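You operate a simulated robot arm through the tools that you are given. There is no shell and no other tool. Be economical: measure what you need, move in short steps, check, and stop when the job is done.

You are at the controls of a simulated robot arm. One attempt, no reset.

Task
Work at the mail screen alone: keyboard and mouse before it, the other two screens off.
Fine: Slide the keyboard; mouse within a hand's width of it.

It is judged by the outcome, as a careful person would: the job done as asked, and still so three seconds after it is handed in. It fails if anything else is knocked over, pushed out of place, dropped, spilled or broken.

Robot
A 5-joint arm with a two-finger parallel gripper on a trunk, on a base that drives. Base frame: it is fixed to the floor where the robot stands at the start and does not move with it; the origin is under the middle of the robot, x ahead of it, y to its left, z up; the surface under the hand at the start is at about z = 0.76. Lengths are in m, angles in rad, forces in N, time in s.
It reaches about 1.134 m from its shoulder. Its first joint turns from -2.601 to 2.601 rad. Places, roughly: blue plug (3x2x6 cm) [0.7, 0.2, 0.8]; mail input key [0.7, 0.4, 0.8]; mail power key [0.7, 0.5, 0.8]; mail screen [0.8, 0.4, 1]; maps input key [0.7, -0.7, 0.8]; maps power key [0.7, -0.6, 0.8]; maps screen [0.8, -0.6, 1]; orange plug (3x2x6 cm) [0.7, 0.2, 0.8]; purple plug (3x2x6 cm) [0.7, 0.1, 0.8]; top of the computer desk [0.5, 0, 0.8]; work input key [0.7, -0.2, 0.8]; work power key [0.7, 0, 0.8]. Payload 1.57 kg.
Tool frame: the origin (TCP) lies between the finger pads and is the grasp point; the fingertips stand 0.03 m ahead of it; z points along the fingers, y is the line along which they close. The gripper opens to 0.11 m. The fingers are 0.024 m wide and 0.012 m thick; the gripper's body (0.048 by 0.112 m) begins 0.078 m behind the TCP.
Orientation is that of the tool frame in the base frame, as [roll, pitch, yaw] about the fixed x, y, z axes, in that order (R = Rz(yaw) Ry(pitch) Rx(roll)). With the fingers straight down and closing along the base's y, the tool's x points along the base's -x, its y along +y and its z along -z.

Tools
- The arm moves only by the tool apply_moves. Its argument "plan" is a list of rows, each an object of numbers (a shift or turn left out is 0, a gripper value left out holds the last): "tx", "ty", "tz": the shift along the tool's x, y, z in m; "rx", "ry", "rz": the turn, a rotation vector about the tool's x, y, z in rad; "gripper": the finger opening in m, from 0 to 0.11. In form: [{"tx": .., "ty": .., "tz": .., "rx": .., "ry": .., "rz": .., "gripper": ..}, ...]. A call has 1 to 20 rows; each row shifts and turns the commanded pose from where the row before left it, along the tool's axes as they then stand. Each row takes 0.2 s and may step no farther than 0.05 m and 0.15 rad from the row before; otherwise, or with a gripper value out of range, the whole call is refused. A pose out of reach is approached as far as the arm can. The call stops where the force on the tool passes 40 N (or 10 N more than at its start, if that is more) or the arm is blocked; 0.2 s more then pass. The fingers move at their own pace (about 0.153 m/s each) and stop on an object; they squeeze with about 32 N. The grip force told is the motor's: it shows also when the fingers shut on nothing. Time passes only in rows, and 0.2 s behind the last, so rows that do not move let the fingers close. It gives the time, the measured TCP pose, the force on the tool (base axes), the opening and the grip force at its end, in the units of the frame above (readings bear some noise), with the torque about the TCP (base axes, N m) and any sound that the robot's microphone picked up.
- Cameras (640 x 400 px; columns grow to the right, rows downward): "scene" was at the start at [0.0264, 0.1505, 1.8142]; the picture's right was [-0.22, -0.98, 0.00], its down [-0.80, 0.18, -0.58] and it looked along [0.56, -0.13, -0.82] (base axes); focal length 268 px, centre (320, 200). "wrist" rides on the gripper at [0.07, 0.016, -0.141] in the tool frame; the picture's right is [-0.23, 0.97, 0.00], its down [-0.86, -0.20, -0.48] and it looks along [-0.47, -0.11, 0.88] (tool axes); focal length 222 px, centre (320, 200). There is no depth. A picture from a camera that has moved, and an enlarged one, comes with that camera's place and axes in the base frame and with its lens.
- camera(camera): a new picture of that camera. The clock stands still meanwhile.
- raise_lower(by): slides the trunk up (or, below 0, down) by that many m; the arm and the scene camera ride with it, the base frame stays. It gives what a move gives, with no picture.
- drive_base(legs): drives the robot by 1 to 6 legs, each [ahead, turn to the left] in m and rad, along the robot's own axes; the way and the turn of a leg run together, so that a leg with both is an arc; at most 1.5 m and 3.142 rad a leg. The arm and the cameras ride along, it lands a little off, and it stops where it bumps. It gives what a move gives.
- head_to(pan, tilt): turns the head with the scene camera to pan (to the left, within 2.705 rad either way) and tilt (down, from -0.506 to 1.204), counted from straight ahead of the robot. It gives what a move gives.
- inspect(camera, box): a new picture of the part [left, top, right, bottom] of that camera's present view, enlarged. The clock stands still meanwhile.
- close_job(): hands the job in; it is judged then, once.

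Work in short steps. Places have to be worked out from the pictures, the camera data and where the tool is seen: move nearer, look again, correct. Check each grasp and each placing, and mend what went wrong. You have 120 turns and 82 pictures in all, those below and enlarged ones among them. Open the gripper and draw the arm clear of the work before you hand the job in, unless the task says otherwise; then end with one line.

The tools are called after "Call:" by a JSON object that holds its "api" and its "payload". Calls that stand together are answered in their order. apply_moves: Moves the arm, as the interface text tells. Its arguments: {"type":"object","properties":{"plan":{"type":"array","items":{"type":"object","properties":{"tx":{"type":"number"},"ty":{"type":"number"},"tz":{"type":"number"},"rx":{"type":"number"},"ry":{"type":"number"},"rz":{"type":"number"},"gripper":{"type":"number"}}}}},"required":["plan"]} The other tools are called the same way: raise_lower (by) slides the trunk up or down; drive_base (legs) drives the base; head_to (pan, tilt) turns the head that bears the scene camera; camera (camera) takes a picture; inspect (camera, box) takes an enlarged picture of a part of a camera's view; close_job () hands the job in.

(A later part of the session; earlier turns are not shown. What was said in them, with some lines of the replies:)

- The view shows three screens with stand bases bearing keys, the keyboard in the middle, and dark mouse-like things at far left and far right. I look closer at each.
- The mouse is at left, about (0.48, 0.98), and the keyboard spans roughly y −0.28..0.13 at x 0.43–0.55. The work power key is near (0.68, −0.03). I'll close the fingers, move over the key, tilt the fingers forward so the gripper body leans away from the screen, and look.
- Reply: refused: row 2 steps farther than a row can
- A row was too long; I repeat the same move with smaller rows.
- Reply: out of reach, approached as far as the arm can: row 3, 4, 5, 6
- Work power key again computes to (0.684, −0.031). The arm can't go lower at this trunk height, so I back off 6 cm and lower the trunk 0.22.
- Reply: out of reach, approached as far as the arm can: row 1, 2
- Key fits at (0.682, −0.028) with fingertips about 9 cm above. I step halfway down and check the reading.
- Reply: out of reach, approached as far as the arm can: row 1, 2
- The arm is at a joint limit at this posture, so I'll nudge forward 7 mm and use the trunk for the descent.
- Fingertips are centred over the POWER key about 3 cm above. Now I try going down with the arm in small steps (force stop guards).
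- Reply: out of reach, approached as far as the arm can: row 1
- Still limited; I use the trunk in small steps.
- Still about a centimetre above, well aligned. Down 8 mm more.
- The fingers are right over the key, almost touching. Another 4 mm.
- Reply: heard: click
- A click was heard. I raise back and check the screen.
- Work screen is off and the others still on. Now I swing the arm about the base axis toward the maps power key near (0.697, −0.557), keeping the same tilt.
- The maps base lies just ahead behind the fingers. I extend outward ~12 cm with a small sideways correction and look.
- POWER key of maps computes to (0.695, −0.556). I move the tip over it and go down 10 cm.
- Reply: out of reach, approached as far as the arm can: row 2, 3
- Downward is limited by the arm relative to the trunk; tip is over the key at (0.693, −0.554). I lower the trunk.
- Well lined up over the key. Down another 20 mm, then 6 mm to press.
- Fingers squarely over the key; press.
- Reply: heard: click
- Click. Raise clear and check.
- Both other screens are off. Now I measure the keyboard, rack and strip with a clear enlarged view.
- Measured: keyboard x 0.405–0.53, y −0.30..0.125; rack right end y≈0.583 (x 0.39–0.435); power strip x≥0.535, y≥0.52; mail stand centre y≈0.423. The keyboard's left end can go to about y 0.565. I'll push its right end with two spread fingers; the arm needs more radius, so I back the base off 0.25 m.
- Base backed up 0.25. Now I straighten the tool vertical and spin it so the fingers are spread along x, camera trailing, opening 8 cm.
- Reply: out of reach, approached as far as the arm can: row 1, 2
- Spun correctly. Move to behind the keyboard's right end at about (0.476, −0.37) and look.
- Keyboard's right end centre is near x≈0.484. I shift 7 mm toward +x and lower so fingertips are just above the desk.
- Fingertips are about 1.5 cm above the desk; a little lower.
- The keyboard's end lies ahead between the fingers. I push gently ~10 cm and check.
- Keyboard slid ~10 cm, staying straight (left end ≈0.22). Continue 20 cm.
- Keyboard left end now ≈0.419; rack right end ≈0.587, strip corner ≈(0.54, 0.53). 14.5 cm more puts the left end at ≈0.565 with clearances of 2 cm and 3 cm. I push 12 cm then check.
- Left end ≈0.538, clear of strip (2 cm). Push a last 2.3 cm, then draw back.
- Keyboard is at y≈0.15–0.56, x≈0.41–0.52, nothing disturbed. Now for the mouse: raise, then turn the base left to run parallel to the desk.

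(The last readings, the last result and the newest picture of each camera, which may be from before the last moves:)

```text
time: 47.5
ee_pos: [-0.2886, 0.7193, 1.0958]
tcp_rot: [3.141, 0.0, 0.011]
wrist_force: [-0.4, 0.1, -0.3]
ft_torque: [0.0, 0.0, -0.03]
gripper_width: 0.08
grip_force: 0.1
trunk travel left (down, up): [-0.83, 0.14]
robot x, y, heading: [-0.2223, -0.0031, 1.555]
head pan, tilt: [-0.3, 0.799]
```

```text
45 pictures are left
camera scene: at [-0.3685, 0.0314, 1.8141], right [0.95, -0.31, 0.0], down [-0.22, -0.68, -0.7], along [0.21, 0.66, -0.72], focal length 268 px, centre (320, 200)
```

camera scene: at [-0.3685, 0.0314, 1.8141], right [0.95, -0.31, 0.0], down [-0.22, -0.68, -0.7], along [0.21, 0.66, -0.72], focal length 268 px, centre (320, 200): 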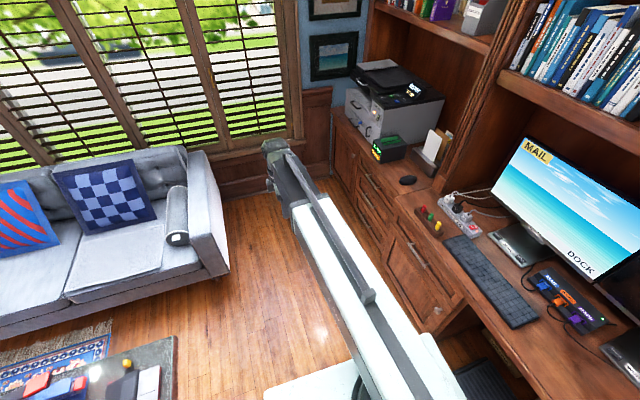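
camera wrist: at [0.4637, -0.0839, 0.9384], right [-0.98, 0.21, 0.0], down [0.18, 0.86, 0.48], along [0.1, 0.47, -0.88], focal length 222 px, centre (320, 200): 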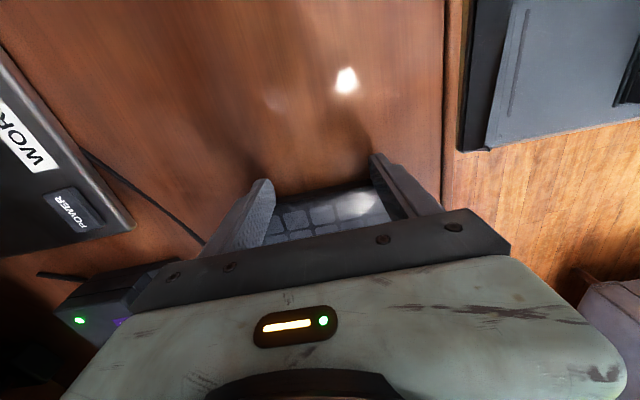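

Floor ahead is clear (sofa and coffee table are at x<−0.75). Drive 0.6 m forward.

Call:
{"api": "drive_base", "payload": {"legs": [[0.6, 0]]}}

Call:
{"api": "head_to", "payload": {"pan": -1.1, "tilt": 0.9}}

Call:
{"api": "camera", "payload": {"camera": "scene"}}

```text
time: 51.0
ee_pos: [-0.283, 1.3371, 1.0973]
tcp_rot: [3.14, 0.0, 0.014]
wrist_force: [-0.1, -1.0, -1.3]
ft_torque: [0.01, -0.01, 0.03]
gripper_width: 0.0799
grip_force: 0.2
trunk travel left (down, up): [-0.83, 0.14]
robot x, y, heading: [-0.215, 0.6181, 1.555]
head pan, tilt: [-0.3, 0.799]
```

```text
time: 52.1
ee_pos: [-0.2823, 1.3363, 1.0963]
tcp_rot: [3.141, 0.0, 0.014]
wrist_force: [0.0, 0.7, -0.9]
ft_torque: [-0.02, 0.02, 0.01]
gripper_width: 0.0799
grip_force: 0.0
trunk travel left (down, up): [-0.83, 0.14]
robot x, y, heading: [-0.2147, 0.6149, 1.562]
head pan, tilt: [-1.1, 0.901]
```

```text
44 pictures are left
camera scene: at [-0.3177, 0.6056, 1.8062], right [0.44, -0.9, 0.0], down [-0.7, -0.35, -0.62], along [0.56, 0.28, -0.78], focal length 268 px, centre (320, 200)
```

scene: 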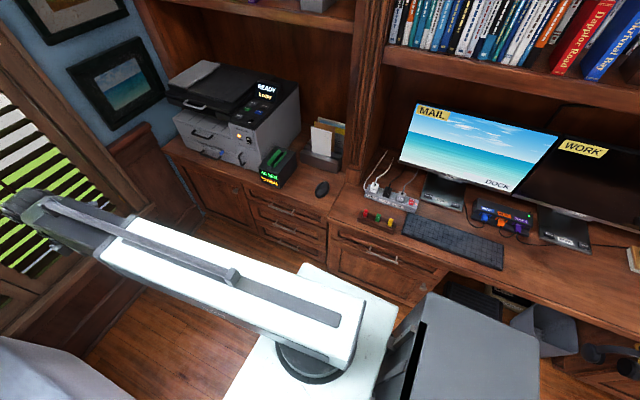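

Mouse is at ≈(0.49, 0.99). I bring the hand over it in a straight line, staying at z≈1.1 with the fingers closing along y.

Call:
{"api": "apply_moves", "payload": {"plan": [{"tx": 0.0418, "ty": 0.0187, "gripper": 0.1}, {"tx": 0.0418, "ty": 0.0187}, {"tx": 0.0418, "ty": 0.0187}, {"tx": 0.0418, "ty": 0.0187}, {"tx": 0.0418, "ty": 0.0187}, {"tx": 0.0418, "ty": 0.0187}, {"tx": 0.0418, "ty": 0.0187}, {"tx": 0.0418, "ty": 0.0187}, {"tx": 0.0418, "ty": 0.0187}, {"tx": 0.0418, "ty": 0.0187}, {"tx": 0.0418, "ty": 0.0187}, {"tx": 0.0418, "ty": 0.0187}, {"tx": 0.0418, "ty": 0.0187}, {"tx": 0.0418, "ty": 0.0187}, {"tx": 0.0418, "ty": 0.0187}, {"tx": 0.0418, "ty": 0.0187}, {"tx": 0.0418, "ty": 0.0187}, {"tx": 0.0418, "ty": 0.0187}, {}]}}

Call:
{"api": "camera", "payload": {"camera": "wrist"}}

Call:
{"api": "camera", "payload": {"camera": "scene"}}

```text
time: 56.1
ee_pos: [0.4768, 1.0103, 1.0968]
tcp_rot: [-3.141, 0.001, 0.013]
wrist_force: [0.7, 0.1, -0.2]
ft_torque: [-0.01, -0.01, 0.01]
gripper_width: 0.0998
grip_force: 0.0
trunk travel left (down, up): [-0.83, 0.14]
robot x, y, heading: [-0.2159, 0.616, 1.562]
head pan, tilt: [-1.1, 0.901]
```

```text
43 pictures are left
camera wrist: at [0.5462, 0.9954, 1.2384], right [-0.21, -0.98, 0.0], down [-0.86, 0.19, 0.48], along [-0.47, 0.1, -0.88], focal length 222 px, centre (320, 200)
```

wrist: 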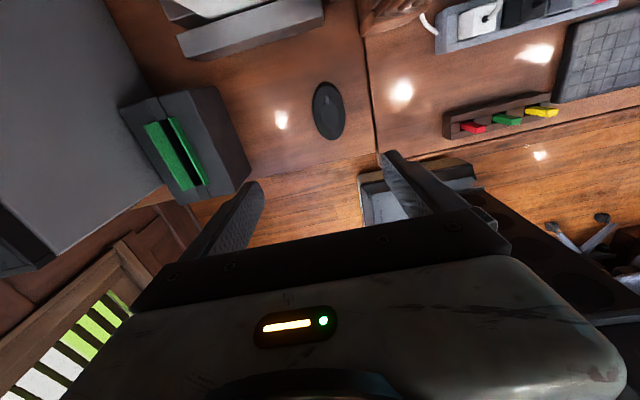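

```text
42 pictures are left
camera scene: at [-0.3174, 0.6053, 1.8062], right [0.44, -0.9, 0.0], down [-0.7, -0.35, -0.62], along [0.56, 0.28, -0.78], focal length 268 px, centre (320, 200)
```

scene: 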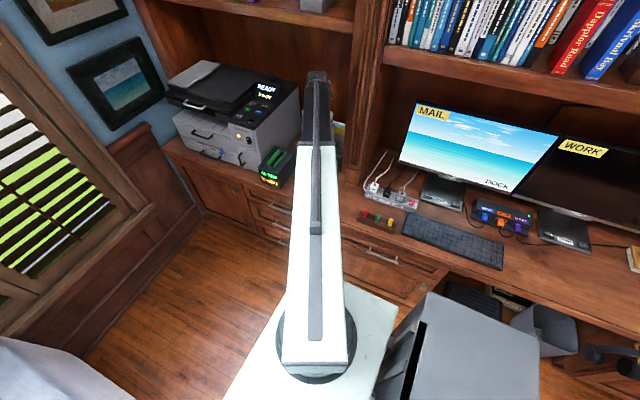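

Mouse centre is (0.487, 0.992), 10×6 cm, aligned along x. I centre over it and lower in two stages.

Call:
{"api": "apply_moves", "payload": {"plan": [{"tx": 0.01, "ty": 0.018}, {}]}}

Call:
{"api": "raise_lower", "payload": {"by": -0.22}}

Call:
{"api": "camera", "payload": {"camera": "wrist"}}

```text
time: 56.7
ee_pos: [0.4858, 0.9924, 1.097]
tcp_rot: [3.141, -0.001, 0.014]
wrist_force: [-0.1, -0.4, 0.4]
ft_torque: [0.03, 0.05, -0.01]
gripper_width: 0.1
grip_force: 0.0
trunk travel left (down, up): [-0.83, 0.14]
robot x, y, heading: [-0.2146, 0.6166, 1.56]
head pan, tilt: [-1.1, 0.901]
```

```text
time: 59.0
ee_pos: [0.4856, 0.9926, 0.8775]
tcp_rot: [3.141, 0.001, 0.013]
wrist_force: [-0.7, 0.9, 0.8]
ft_torque: [0.0, -0.03, 0.01]
gripper_width: 0.0999
grip_force: 0.1
trunk travel left (down, up): [-0.61, 0.36]
robot x, y, heading: [-0.214, 0.6127, 1.559]
head pan, tilt: [-1.1, 0.901]
```

```text
41 pictures are left
camera wrist: at [0.556, 0.978, 1.0185], right [-0.21, -0.98, 0.0], down [-0.86, 0.19, 0.48], along [-0.47, 0.1, -0.88], focal length 222 px, centre (320, 200)
```

wrist: 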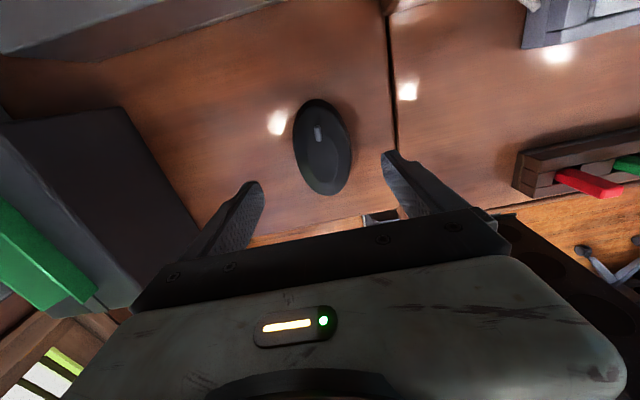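

Well centred. Lower 7.8 cm and check.

Call:
{"api": "raise_lower", "payload": {"by": -0.078}}

Call:
{"api": "camera", "payload": {"camera": "wrist"}}

```text
time: 60.2
ee_pos: [0.4857, 0.9934, 0.7984]
tcp_rot: [-3.142, 0.001, 0.014]
wrist_force: [0.7, -1.3, 0.6]
ft_torque: [0.03, 0.01, -0.03]
gripper_width: 0.1
grip_force: 0.1
trunk travel left (down, up): [-0.532, 0.438]
robot x, y, heading: [-0.2156, 0.6204, 1.555]
head pan, tilt: [-1.1, 0.901]
```

```text
40 pictures are left
camera wrist: at [0.556, 0.9781, 0.9404], right [-0.21, -0.98, 0.0], down [-0.86, 0.19, 0.48], along [-0.47, 0.1, -0.88], focal length 222 px, centre (320, 200)
```

wrist: 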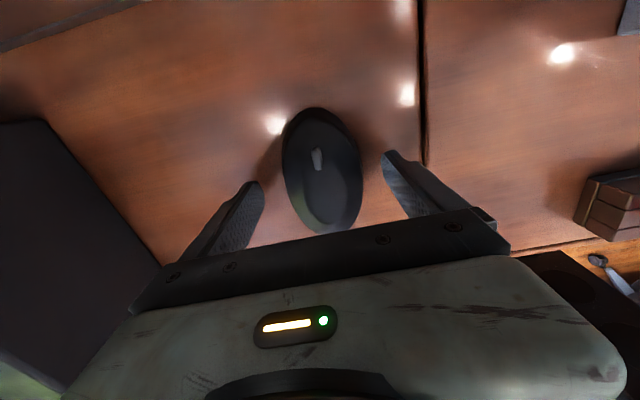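

Mouse lies between the fingers. Nudge 6 mm forward and close.

Call:
{"api": "apply_moves", "payload": {"plan": [{"tx": 0.006}, {"gripper": 0.07}, {"gripper": 0.04}, {"gripper": 0.03}, {}, {}]}}

Call:
{"api": "raise_lower", "payload": {"by": 0.03}}

Call:
{"api": "camera", "payload": {"camera": "wrist"}}

```text
time: 61.6
ee_pos: [0.4915, 0.9931, 0.8001]
tcp_rot: [3.141, 0.001, 0.014]
wrist_force: [1.3, -0.5, 2.2]
ft_torque: [0.12, -0.01, 0.0]
gripper_width: 0.0637
grip_force: 31.8
trunk travel left (down, up): [-0.532, 0.438]
robot x, y, heading: [-0.2172, 0.619, 1.554]
head pan, tilt: [-1.1, 0.901]
```

```text
time: 62.4
ee_pos: [0.4912, 0.9941, 0.8286]
tcp_rot: [-3.141, 0.002, 0.012]
wrist_force: [-0.2, -0.2, -1.4]
ft_torque: [0.01, -0.03, 0.0]
gripper_width: 0.0622
grip_force: 31.7
trunk travel left (down, up): [-0.562, 0.408]
robot x, y, heading: [-0.2127, 0.6148, 1.556]
head pan, tilt: [-1.1, 0.901]
```

```text
39 pictures are left
camera wrist: at [0.5618, 0.9784, 0.9704], right [-0.21, -0.98, 0.0], down [-0.86, 0.19, 0.48], along [-0.47, 0.1, -0.88], focal length 222 px, centre (320, 200)
```

wrist: 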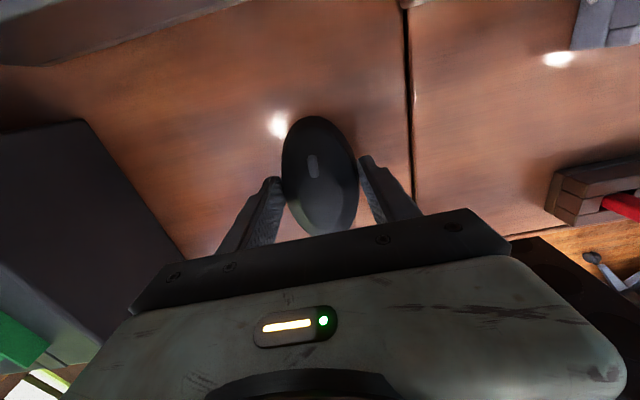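

Mouse is held (6.2 cm grip). I raise it 20 cm and pull back from the pillar to x≈0.42.

Call:
{"api": "raise_lower", "payload": {"by": 0.2}}

Call:
{"api": "apply_moves", "payload": {"plan": [{"tx": -0.02}, {"tx": -0.025}, {"tx": -0.025}, {}]}}

Call:
{"api": "drive_base", "payload": {"legs": [[-0.3, 0], [-0.3, 0]]}}

Call:
{"api": "camera", "payload": {"camera": "wrist"}}

Call:
{"api": "camera", "payload": {"camera": "scene"}}

```text
time: 64.5
ee_pos: [0.4916, 0.9939, 1.0279]
tcp_rot: [3.141, 0.0, 0.015]
wrist_force: [0.6, -0.1, -0.8]
ft_torque: [0.01, 0.02, 0.0]
gripper_width: 0.0622
grip_force: 32.0
trunk travel left (down, up): [-0.762, 0.208]
robot x, y, heading: [-0.2159, 0.6141, 1.556]
head pan, tilt: [-1.1, 0.901]
```

```text
time: 65.5
ee_pos: [0.4216, 0.992, 1.0277]
tcp_rot: [-3.141, -0.001, 0.014]
wrist_force: [0.4, 0.5, -0.8]
ft_torque: [0.0, -0.03, -0.02]
gripper_width: 0.0622
grip_force: 31.7
trunk travel left (down, up): [-0.762, 0.208]
robot x, y, heading: [-0.2139, 0.6194, 1.558]
head pan, tilt: [-1.1, 0.901]
```

```text
time: 69.2
ee_pos: [0.4135, 0.3988, 1.0281]
tcp_rot: [-3.142, 0.001, 0.016]
wrist_force: [-0.2, -0.8, -1.2]
ft_torque: [0.02, -0.06, 0.01]
gripper_width: 0.0614
grip_force: 32.2
trunk travel left (down, up): [-0.762, 0.208]
robot x, y, heading: [-0.2221, 0.0252, 1.558]
head pan, tilt: [-1.1, 0.901]
```

```text
38 pictures are left
camera wrist: at [0.4844, 0.3838, 1.1704], right [-0.21, -0.98, 0.0], down [-0.86, 0.19, 0.48], along [-0.47, 0.1, -0.88], focal length 222 px, centre (320, 200)
```

wrist: 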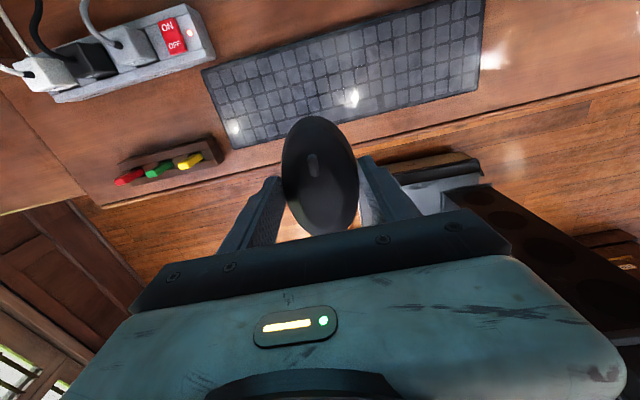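

```text
37 pictures are left
camera scene: at [-0.3247, 0.0115, 1.7382], right [0.44, -0.9, 0.0], down [-0.7, -0.35, -0.62], along [0.56, 0.28, -0.78], focal length 268 px, centre (320, 200)
```

scene: 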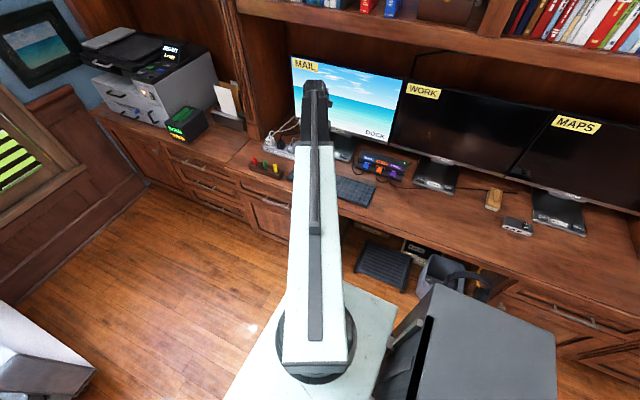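

Mouse safely carried. Keyboard right end is at y≈0.14. I move to (0.468, 0.078) above the free desk right of it.

Call:
{"api": "apply_moves", "payload": {"plan": [{"tx": 0.0079, "ty": 0.0458}, {"tx": 0.0079, "ty": 0.0458}, {"tx": 0.0079, "ty": 0.0458}, {"tx": 0.0079, "ty": 0.0458}, {"tx": 0.0079, "ty": 0.0458}, {"tx": 0.0079, "ty": 0.0458}, {"tx": 0.0079, "ty": 0.0458}, {}]}}

Call:
{"api": "raise_lower", "payload": {"by": -0.15}}

Call:
{"api": "camera", "payload": {"camera": "wrist"}}

```text
time: 71.0
ee_pos: [0.4697, 0.1421, 1.0296]
tcp_rot: [3.127, -0.002, -0.026]
wrist_force: [0.3, -0.1, -0.2]
ft_torque: [-0.02, 0.01, -0.03]
gripper_width: 0.0612
grip_force: 32.0
out of reach, approached as far as the arm can: row 6, 7
trunk travel left (down, up): [-0.762, 0.208]
robot x, y, heading: [-0.2226, 0.0198, 1.559]
head pan, tilt: [-1.1, 0.901]
```

```text
time: 72.7
ee_pos: [0.4688, 0.1423, 0.8788]
tcp_rot: [3.127, -0.002, -0.026]
wrist_force: [0.0, -0.5, -0.1]
ft_torque: [-0.01, -0.03, 0.02]
gripper_width: 0.0607
grip_force: 32.0
trunk travel left (down, up): [-0.612, 0.358]
robot x, y, heading: [-0.2216, 0.0205, 1.56]
head pan, tilt: [-1.1, 0.901]
```

```text
36 pictures are left
camera wrist: at [0.5382, 0.1265, 1.0208], right [-0.25, -0.97, 0.01], down [-0.85, 0.23, 0.47], along [-0.46, 0.11, -0.88], focal length 222 px, centre (320, 200)
```

wrist: 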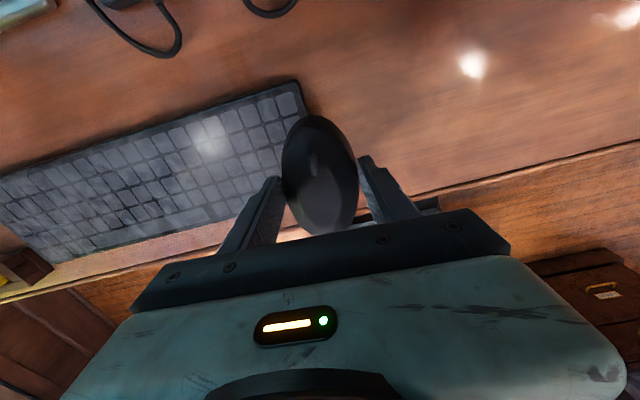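

The spin limit stopped the arm at y 0.142. I shift the base back 6.5 cm instead (hand is clear of the keyboard by 5 cm in height).

Call:
{"api": "drive_base", "payload": {"legs": [[-0.065, 0]]}}

Call:
{"api": "camera", "payload": {"camera": "wrist"}}

```text
time: 73.7
ee_pos: [0.4682, 0.077, 0.8783]
tcp_rot: [3.127, -0.001, -0.026]
wrist_force: [0.2, 0.0, -0.9]
ft_torque: [-0.01, -0.02, -0.03]
gripper_width: 0.061
grip_force: 31.6
trunk travel left (down, up): [-0.612, 0.358]
robot x, y, heading: [-0.2215, -0.0433, 1.563]
head pan, tilt: [-1.1, 0.901]
```

```text
35 pictures are left
camera wrist: at [0.5374, 0.0613, 1.0207], right [-0.25, -0.97, 0.01], down [-0.85, 0.23, 0.47], along [-0.46, 0.11, -0.88], focal length 222 px, centre (320, 200)
```

wrist: 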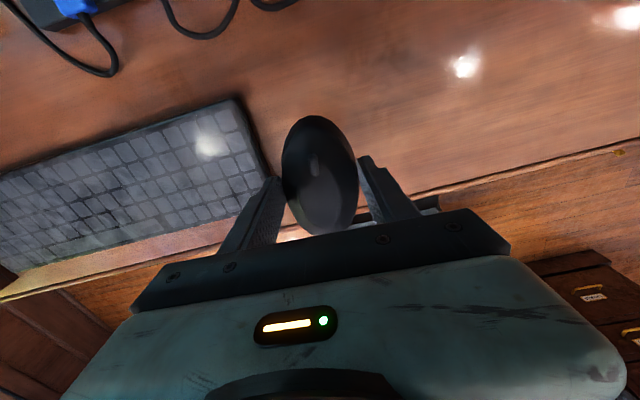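

Keyboard's right end is at y≈0.137; the left finger's outer side at ≈0.12, so it clears. Lower to the height of grasp.

Call:
{"api": "raise_lower", "payload": {"by": -0.073}}

Call:
{"api": "camera", "payload": {"camera": "wrist"}}

```text
time: 74.8
ee_pos: [0.4681, 0.0775, 0.8064]
tcp_rot: [3.129, -0.001, -0.025]
wrist_force: [-0.2, 0.3, -0.9]
ft_torque: [-0.01, -0.02, -0.02]
gripper_width: 0.0604
grip_force: 32.1
trunk travel left (down, up): [-0.539, 0.431]
robot x, y, heading: [-0.2215, -0.0469, 1.559]
head pan, tilt: [-1.1, 0.901]
```

```text
34 pictures are left
camera wrist: at [0.5374, 0.061, 0.9477], right [-0.25, -0.97, 0.01], down [-0.85, 0.23, 0.47], along [-0.46, 0.11, -0.88], focal length 222 px, centre (320, 200)
```

wrist: 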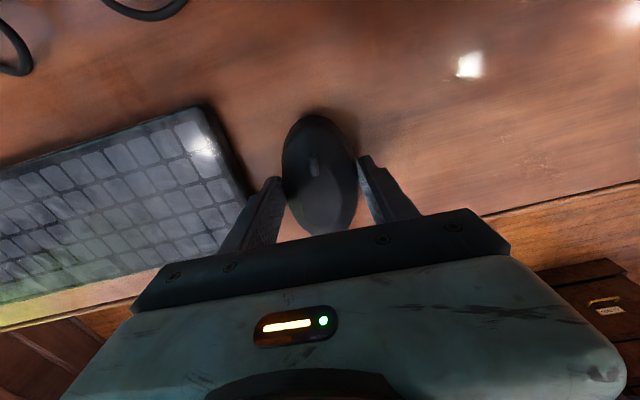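

About 6 mm above. Lower in small steps watching force.

Call:
{"api": "raise_lower", "payload": {"by": -0.004}}

Call:
{"api": "raise_lower", "payload": {"by": -0.003}}

```text
time: 75.4
ee_pos: [0.467, 0.0754, 0.8032]
tcp_rot: [3.13, -0.003, -0.028]
wrist_force: [6.2, 0.3, 28.9]
ft_torque: [0.86, 0.05, -0.14]
gripper_width: 0.0609
grip_force: 31.9
trunk travel left (down, up): [-0.535, 0.435]
robot x, y, heading: [-0.2212, -0.0437, 1.557]
head pan, tilt: [-1.1, 0.901]
```

```text
time: 75.8
ee_pos: [0.4671, 0.0763, 0.8008]
tcp_rot: [3.129, -0.006, -0.025]
wrist_force: [0.6, -0.6, 31.7]
ft_torque: [0.36, 0.26, 0.05]
gripper_width: 0.0621
grip_force: 31.4
trunk travel left (down, up): [-0.533, 0.437]
robot x, y, heading: [-0.225, -0.0439, 1.555]
head pan, tilt: [-1.1, 0.901]
stopped: the force on the tool passed its limit at 48 N (the readings are from after the stop); the commanded pose is now the measured one
```

Mouse rests on the desk. Open gently (to 7.8 cm), then raise.

Call:
{"api": "apply_moves", "payload": {"plan": [{"gripper": 0.068}, {"gripper": 0.076}, {}, {}]}}

Call:
{"api": "camera", "payload": {"camera": "wrist"}}

```text
time: 76.8
ee_pos: [0.4681, 0.0774, 0.8]
tcp_rot: [3.126, -0.003, -0.026]
wrist_force: [-0.2, 0.1, 0.3]
ft_torque: [-0.01, 0.0, 0.01]
gripper_width: 0.0761
grip_force: 0.0
trunk travel left (down, up): [-0.533, 0.437]
robot x, y, heading: [-0.2213, -0.043, 1.558]
head pan, tilt: [-1.1, 0.901]
```

```text
33 pictures are left
camera wrist: at [0.5375, 0.0611, 0.9416], right [-0.25, -0.97, 0.01], down [-0.85, 0.23, 0.47], along [-0.46, 0.11, -0.88], focal length 222 px, centre (320, 200)
```

wrist: 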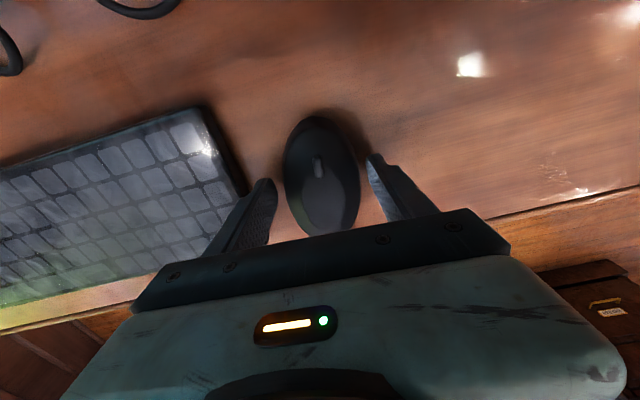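

Released, mouse flat about 3 cm from the keyboard. Raise the hand clear and check everything.

Call:
{"api": "raise_lower", "payload": {"by": 0.3}}

Call:
{"api": "camera", "payload": {"camera": "wrist"}}

Call:
{"api": "head_to", "payload": {"pan": -1.4, "tilt": 0.8}}

Call:
{"api": "camera", "payload": {"camera": "scene"}}

```text
time: 79.8
ee_pos: [0.4685, 0.0772, 1.0997]
tcp_rot: [3.126, -0.005, -0.027]
wrist_force: [-0.3, 0.0, 0.5]
ft_torque: [0.01, 0.03, 0.04]
gripper_width: 0.0761
grip_force: 0.0
trunk travel left (down, up): [-0.833, 0.137]
robot x, y, heading: [-0.2231, -0.0412, 1.56]
head pan, tilt: [-1.1, 0.901]
```

```text
32 pictures are left
camera wrist: at [0.5376, 0.0611, 1.2415], right [-0.25, -0.97, 0.01], down [-0.85, 0.23, 0.47], along [-0.46, 0.11, -0.88], focal length 222 px, centre (320, 200)
```

wrist: 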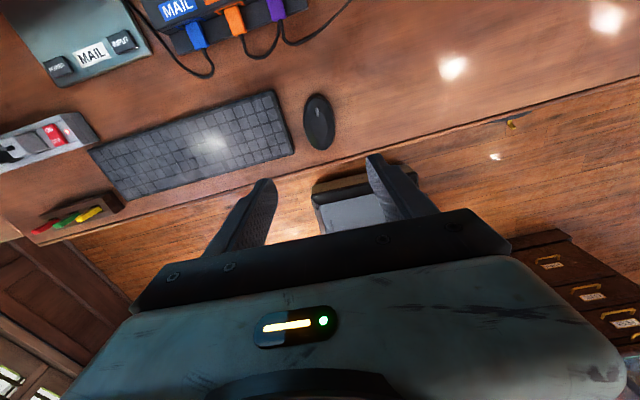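

```text
time: 80.6
ee_pos: [0.4684, 0.076, 1.0999]
tcp_rot: [3.128, -0.002, -0.026]
wrist_force: [-0.8, -0.7, -0.1]
ft_torque: [0.01, -0.01, 0.02]
gripper_width: 0.0759
grip_force: 0.0
trunk travel left (down, up): [-0.833, 0.137]
robot x, y, heading: [-0.221, -0.044, 1.556]
head pan, tilt: [-1.4, 0.799]
```

```text
31 pictures are left
camera scene: at [-0.3136, -0.0747, 1.8169], right [0.16, -0.99, 0.0], down [-0.71, -0.11, -0.7], along [0.69, 0.11, -0.72], focal length 268 px, centre (320, 200)
```

scene: 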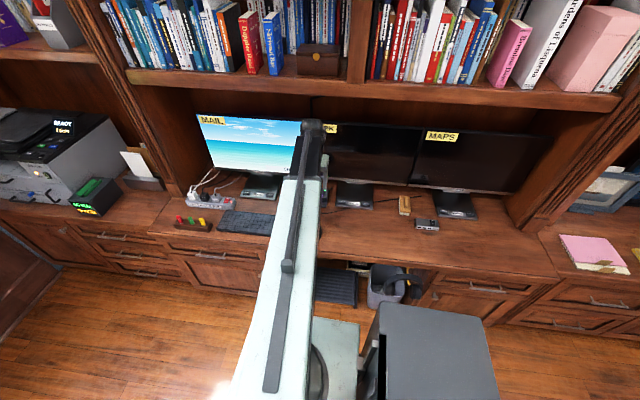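

All is in place; the mouse is ~3 cm from the keyboard but I'd like it closer toward the mail screen. I'll shift the base 8.5 cm back, close the fingers, and nudge the mouse gently toward the keyboard from its right side.

Call:
{"api": "drive_base", "payload": {"legs": [[-0.09, 0]]}}

Call:
{"api": "apply_moves", "payload": {"plan": [{"gripper": 0}, {}, {}]}}

Call:
{"api": "raise_lower", "payload": {"by": -0.2}}

Call:
{"api": "camera", "payload": {"camera": "wrist"}}

```text
time: 81.7
ee_pos: [0.4666, -0.0158, 1.0994]
tcp_rot: [3.128, -0.001, -0.025]
wrist_force: [-0.5, -0.2, -0.4]
ft_torque: [0.01, -0.01, 0.01]
gripper_width: 0.0759
grip_force: 0.1
trunk travel left (down, up): [-0.833, 0.137]
robot x, y, heading: [-0.2256, -0.1346, 1.558]
head pan, tilt: [-1.4, 0.799]
```

```text
time: 82.5
ee_pos: [0.4669, -0.0139, 1.1007]
tcp_rot: [3.128, -0.002, -0.026]
wrist_force: [0.0, -0.9, 0.1]
ft_torque: [-0.02, -0.01, -0.04]
gripper_width: 0.0
grip_force: 21.2
trunk travel left (down, up): [-0.833, 0.137]
robot x, y, heading: [-0.2181, -0.1347, 1.557]
head pan, tilt: [-1.4, 0.799]
```

```text
time: 84.7
ee_pos: [0.4659, -0.0161, 0.9004]
tcp_rot: [3.126, -0.001, -0.026]
wrist_force: [-0.7, -0.1, 0.0]
ft_torque: [-0.03, -0.01, -0.01]
gripper_width: 0.0
grip_force: 21.6
trunk travel left (down, up): [-0.633, 0.337]
robot x, y, heading: [-0.2228, -0.1364, 1.561]
head pan, tilt: [-1.4, 0.799]
```

```text
30 pictures are left
camera wrist: at [0.5365, -0.0307, 1.0416], right [-0.25, -0.97, 0.01], down [-0.85, 0.23, 0.47], along [-0.46, 0.11, -0.88], focal length 222 px, centre (320, 200)
```

wrist: 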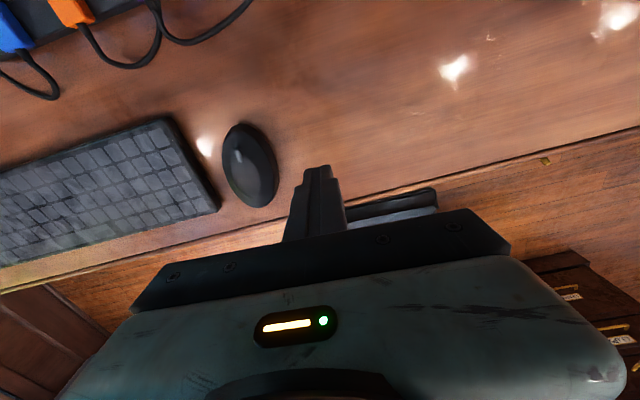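

Mouse centre (0.468, 0.074), keyboard end y≈0.134. Lower and push gently 6.5 cm of travel (≈2 cm of actual push).

Call:
{"api": "raise_lower", "payload": {"by": -0.102}}

Call:
{"api": "apply_moves", "payload": {"plan": [{"ty": -0.015}, {"ty": -0.015}, {"ty": -0.01}, {"ty": -0.008}, {"ty": -0.008}, {"ty": -0.008}, {}]}}

Call:
{"api": "camera", "payload": {"camera": "wrist"}}

```text
time: 86.0
ee_pos: [0.4673, -0.0169, 0.7982]
tcp_rot: [3.128, -0.003, -0.026]
wrist_force: [0.2, -1.4, -0.3]
ft_torque: [-0.02, -0.01, -0.01]
gripper_width: 0.0
grip_force: 21.1
trunk travel left (down, up): [-0.531, 0.439]
robot x, y, heading: [-0.2285, -0.1338, 1.555]
head pan, tilt: [-1.4, 0.799]
```

```text
time: 87.6
ee_pos: [0.4686, 0.0484, 0.7973]
tcp_rot: [3.126, -0.002, -0.026]
wrist_force: [0.8, -0.1, 0.1]
ft_torque: [0.01, -0.04, -0.03]
gripper_width: 0.0
grip_force: 21.7
trunk travel left (down, up): [-0.531, 0.439]
robot x, y, heading: [-0.2239, -0.1356, 1.557]
head pan, tilt: [-1.4, 0.799]
```

```text
29 pictures are left
camera wrist: at [0.538, 0.0329, 0.9396], right [-0.25, -0.97, 0.01], down [-0.85, 0.23, 0.47], along [-0.46, 0.11, -0.88], focal length 222 px, centre (320, 200)
```

wrist: 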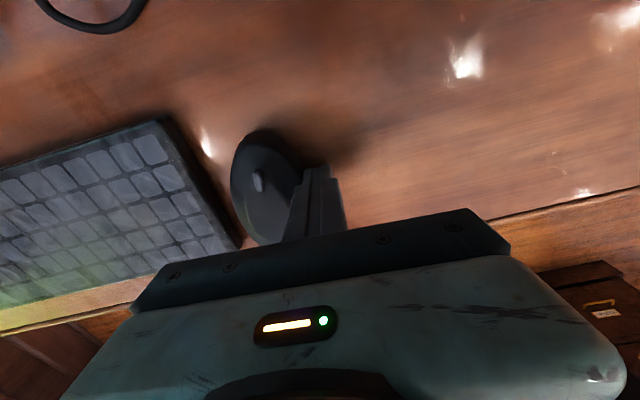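

Mouse is now about 1 cm from the keyboard, upright and aligned. Back the fingers off and raise the arm.

Call:
{"api": "apply_moves", "payload": {"plan": [{"ty": 0.015}, {"ty": 0.015}, {"ty": 0.01}, {}]}}

Call:
{"api": "raise_lower", "payload": {"by": 0.3}}

Call:
{"api": "camera", "payload": {"camera": "wrist"}}

```text
time: 88.6
ee_pos: [0.4683, 0.0085, 0.7986]
tcp_rot: [3.129, -0.001, -0.027]
wrist_force: [-0.1, -0.3, 0.0]
ft_torque: [0.03, 0.02, 0.04]
gripper_width: 0.0
grip_force: 21.5
trunk travel left (down, up): [-0.531, 0.439]
robot x, y, heading: [-0.2231, -0.1326, 1.56]
head pan, tilt: [-1.4, 0.799]
```

```text
time: 91.6
ee_pos: [0.4691, 0.0101, 1.0982]
tcp_rot: [3.129, -0.001, -0.026]
wrist_force: [-0.1, 0.0, 0.9]
ft_torque: [0.01, -0.01, 0.0]
gripper_width: 0.0
grip_force: 20.9
trunk travel left (down, up): [-0.831, 0.139]
robot x, y, heading: [-0.2265, -0.1395, 1.562]
head pan, tilt: [-1.4, 0.799]
```

```text
28 pictures are left
camera wrist: at [0.5376, -0.0066, 1.2395], right [-0.25, -0.97, 0.01], down [-0.85, 0.23, 0.47], along [-0.46, 0.11, -0.88], focal length 222 px, centre (320, 200)
```

wrist: 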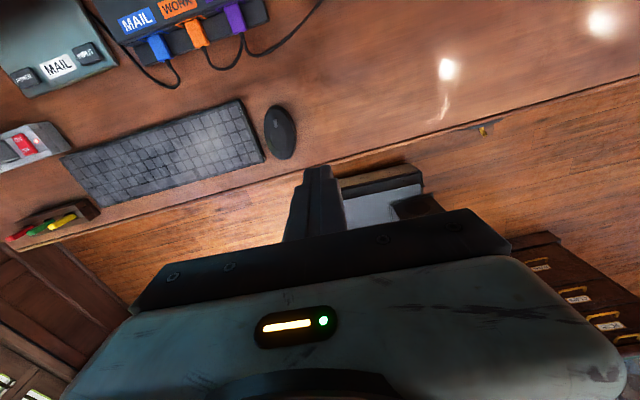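

Layout is good. I open the gripper and swing the robot left so the arm is off the desk, then take a final look.

Call:
{"api": "apply_moves", "payload": {"plan": [{"gripper": 0.1}, {}, {}]}}

Call:
{"api": "drive_base", "payload": {"legs": [[0, 1.4]]}}

Call:
{"api": "head_to", "payload": {"pan": -2.6, "tilt": 0.7}}

Call:
{"api": "camera", "payload": {"camera": "scene"}}

```text
time: 92.4
ee_pos: [0.4689, 0.0091, 1.0974]
tcp_rot: [3.128, -0.002, -0.026]
wrist_force: [0.2, -1.1, -0.7]
ft_torque: [-0.03, 0.02, -0.01]
gripper_width: 0.1
grip_force: 0.0
trunk travel left (down, up): [-0.831, 0.139]
robot x, y, heading: [-0.2262, -0.1349, 1.561]
head pan, tilt: [-1.4, 0.799]
```

```text
time: 96.3
ee_pos: [-0.242, 0.572, 1.0984]
tcp_rot: [3.128, -0.004, 1.371]
wrist_force: [0.1, 0.7, 0.5]
ft_torque: [0.01, -0.01, -0.01]
gripper_width: 0.1001
grip_force: 0.1
trunk travel left (down, up): [-0.831, 0.139]
robot x, y, heading: [-0.2233, -0.1488, 2.952]
head pan, tilt: [-1.4, 0.799]
```

```text
time: 97.7
ee_pos: [-0.2429, 0.5717, 1.0975]
tcp_rot: [3.128, -0.001, 1.371]
wrist_force: [-0.7, 0.3, -0.1]
ft_torque: [0.06, 0.0, 0.03]
gripper_width: 0.1002
grip_force: 0.0
trunk travel left (down, up): [-0.831, 0.139]
robot x, y, heading: [-0.2271, -0.1501, 2.947]
head pan, tilt: [-2.601, 0.7]
```

```text
27 pictures are left
camera scene: at [-0.1316, -0.2991, 1.8231], right [0.34, -0.94, 0.0], down [-0.61, -0.22, -0.76], along [0.72, 0.26, -0.64], focal length 268 px, centre (320, 200)
```

scene: 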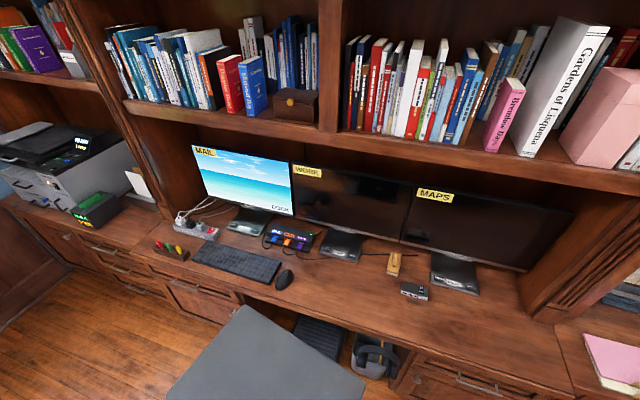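

The final view shows the mail screen on, the other two off, the keyboard and mouse together before mail, and nothing else disturbed. I hand it in.

Call:
{"api": "close_job", "payload": {}}

```text
The job is handed in.
```

The job is handed in: the work and maps screens are off and mail is still on. The keyboard is in front of mail with the mouse about 1 cm to its right, and nothing else was disturbed. The USB-stick rack and power strip kept the keyboard about 8 cm right of the mail screen's centre, so the mouse sits just past that screen's right edge.
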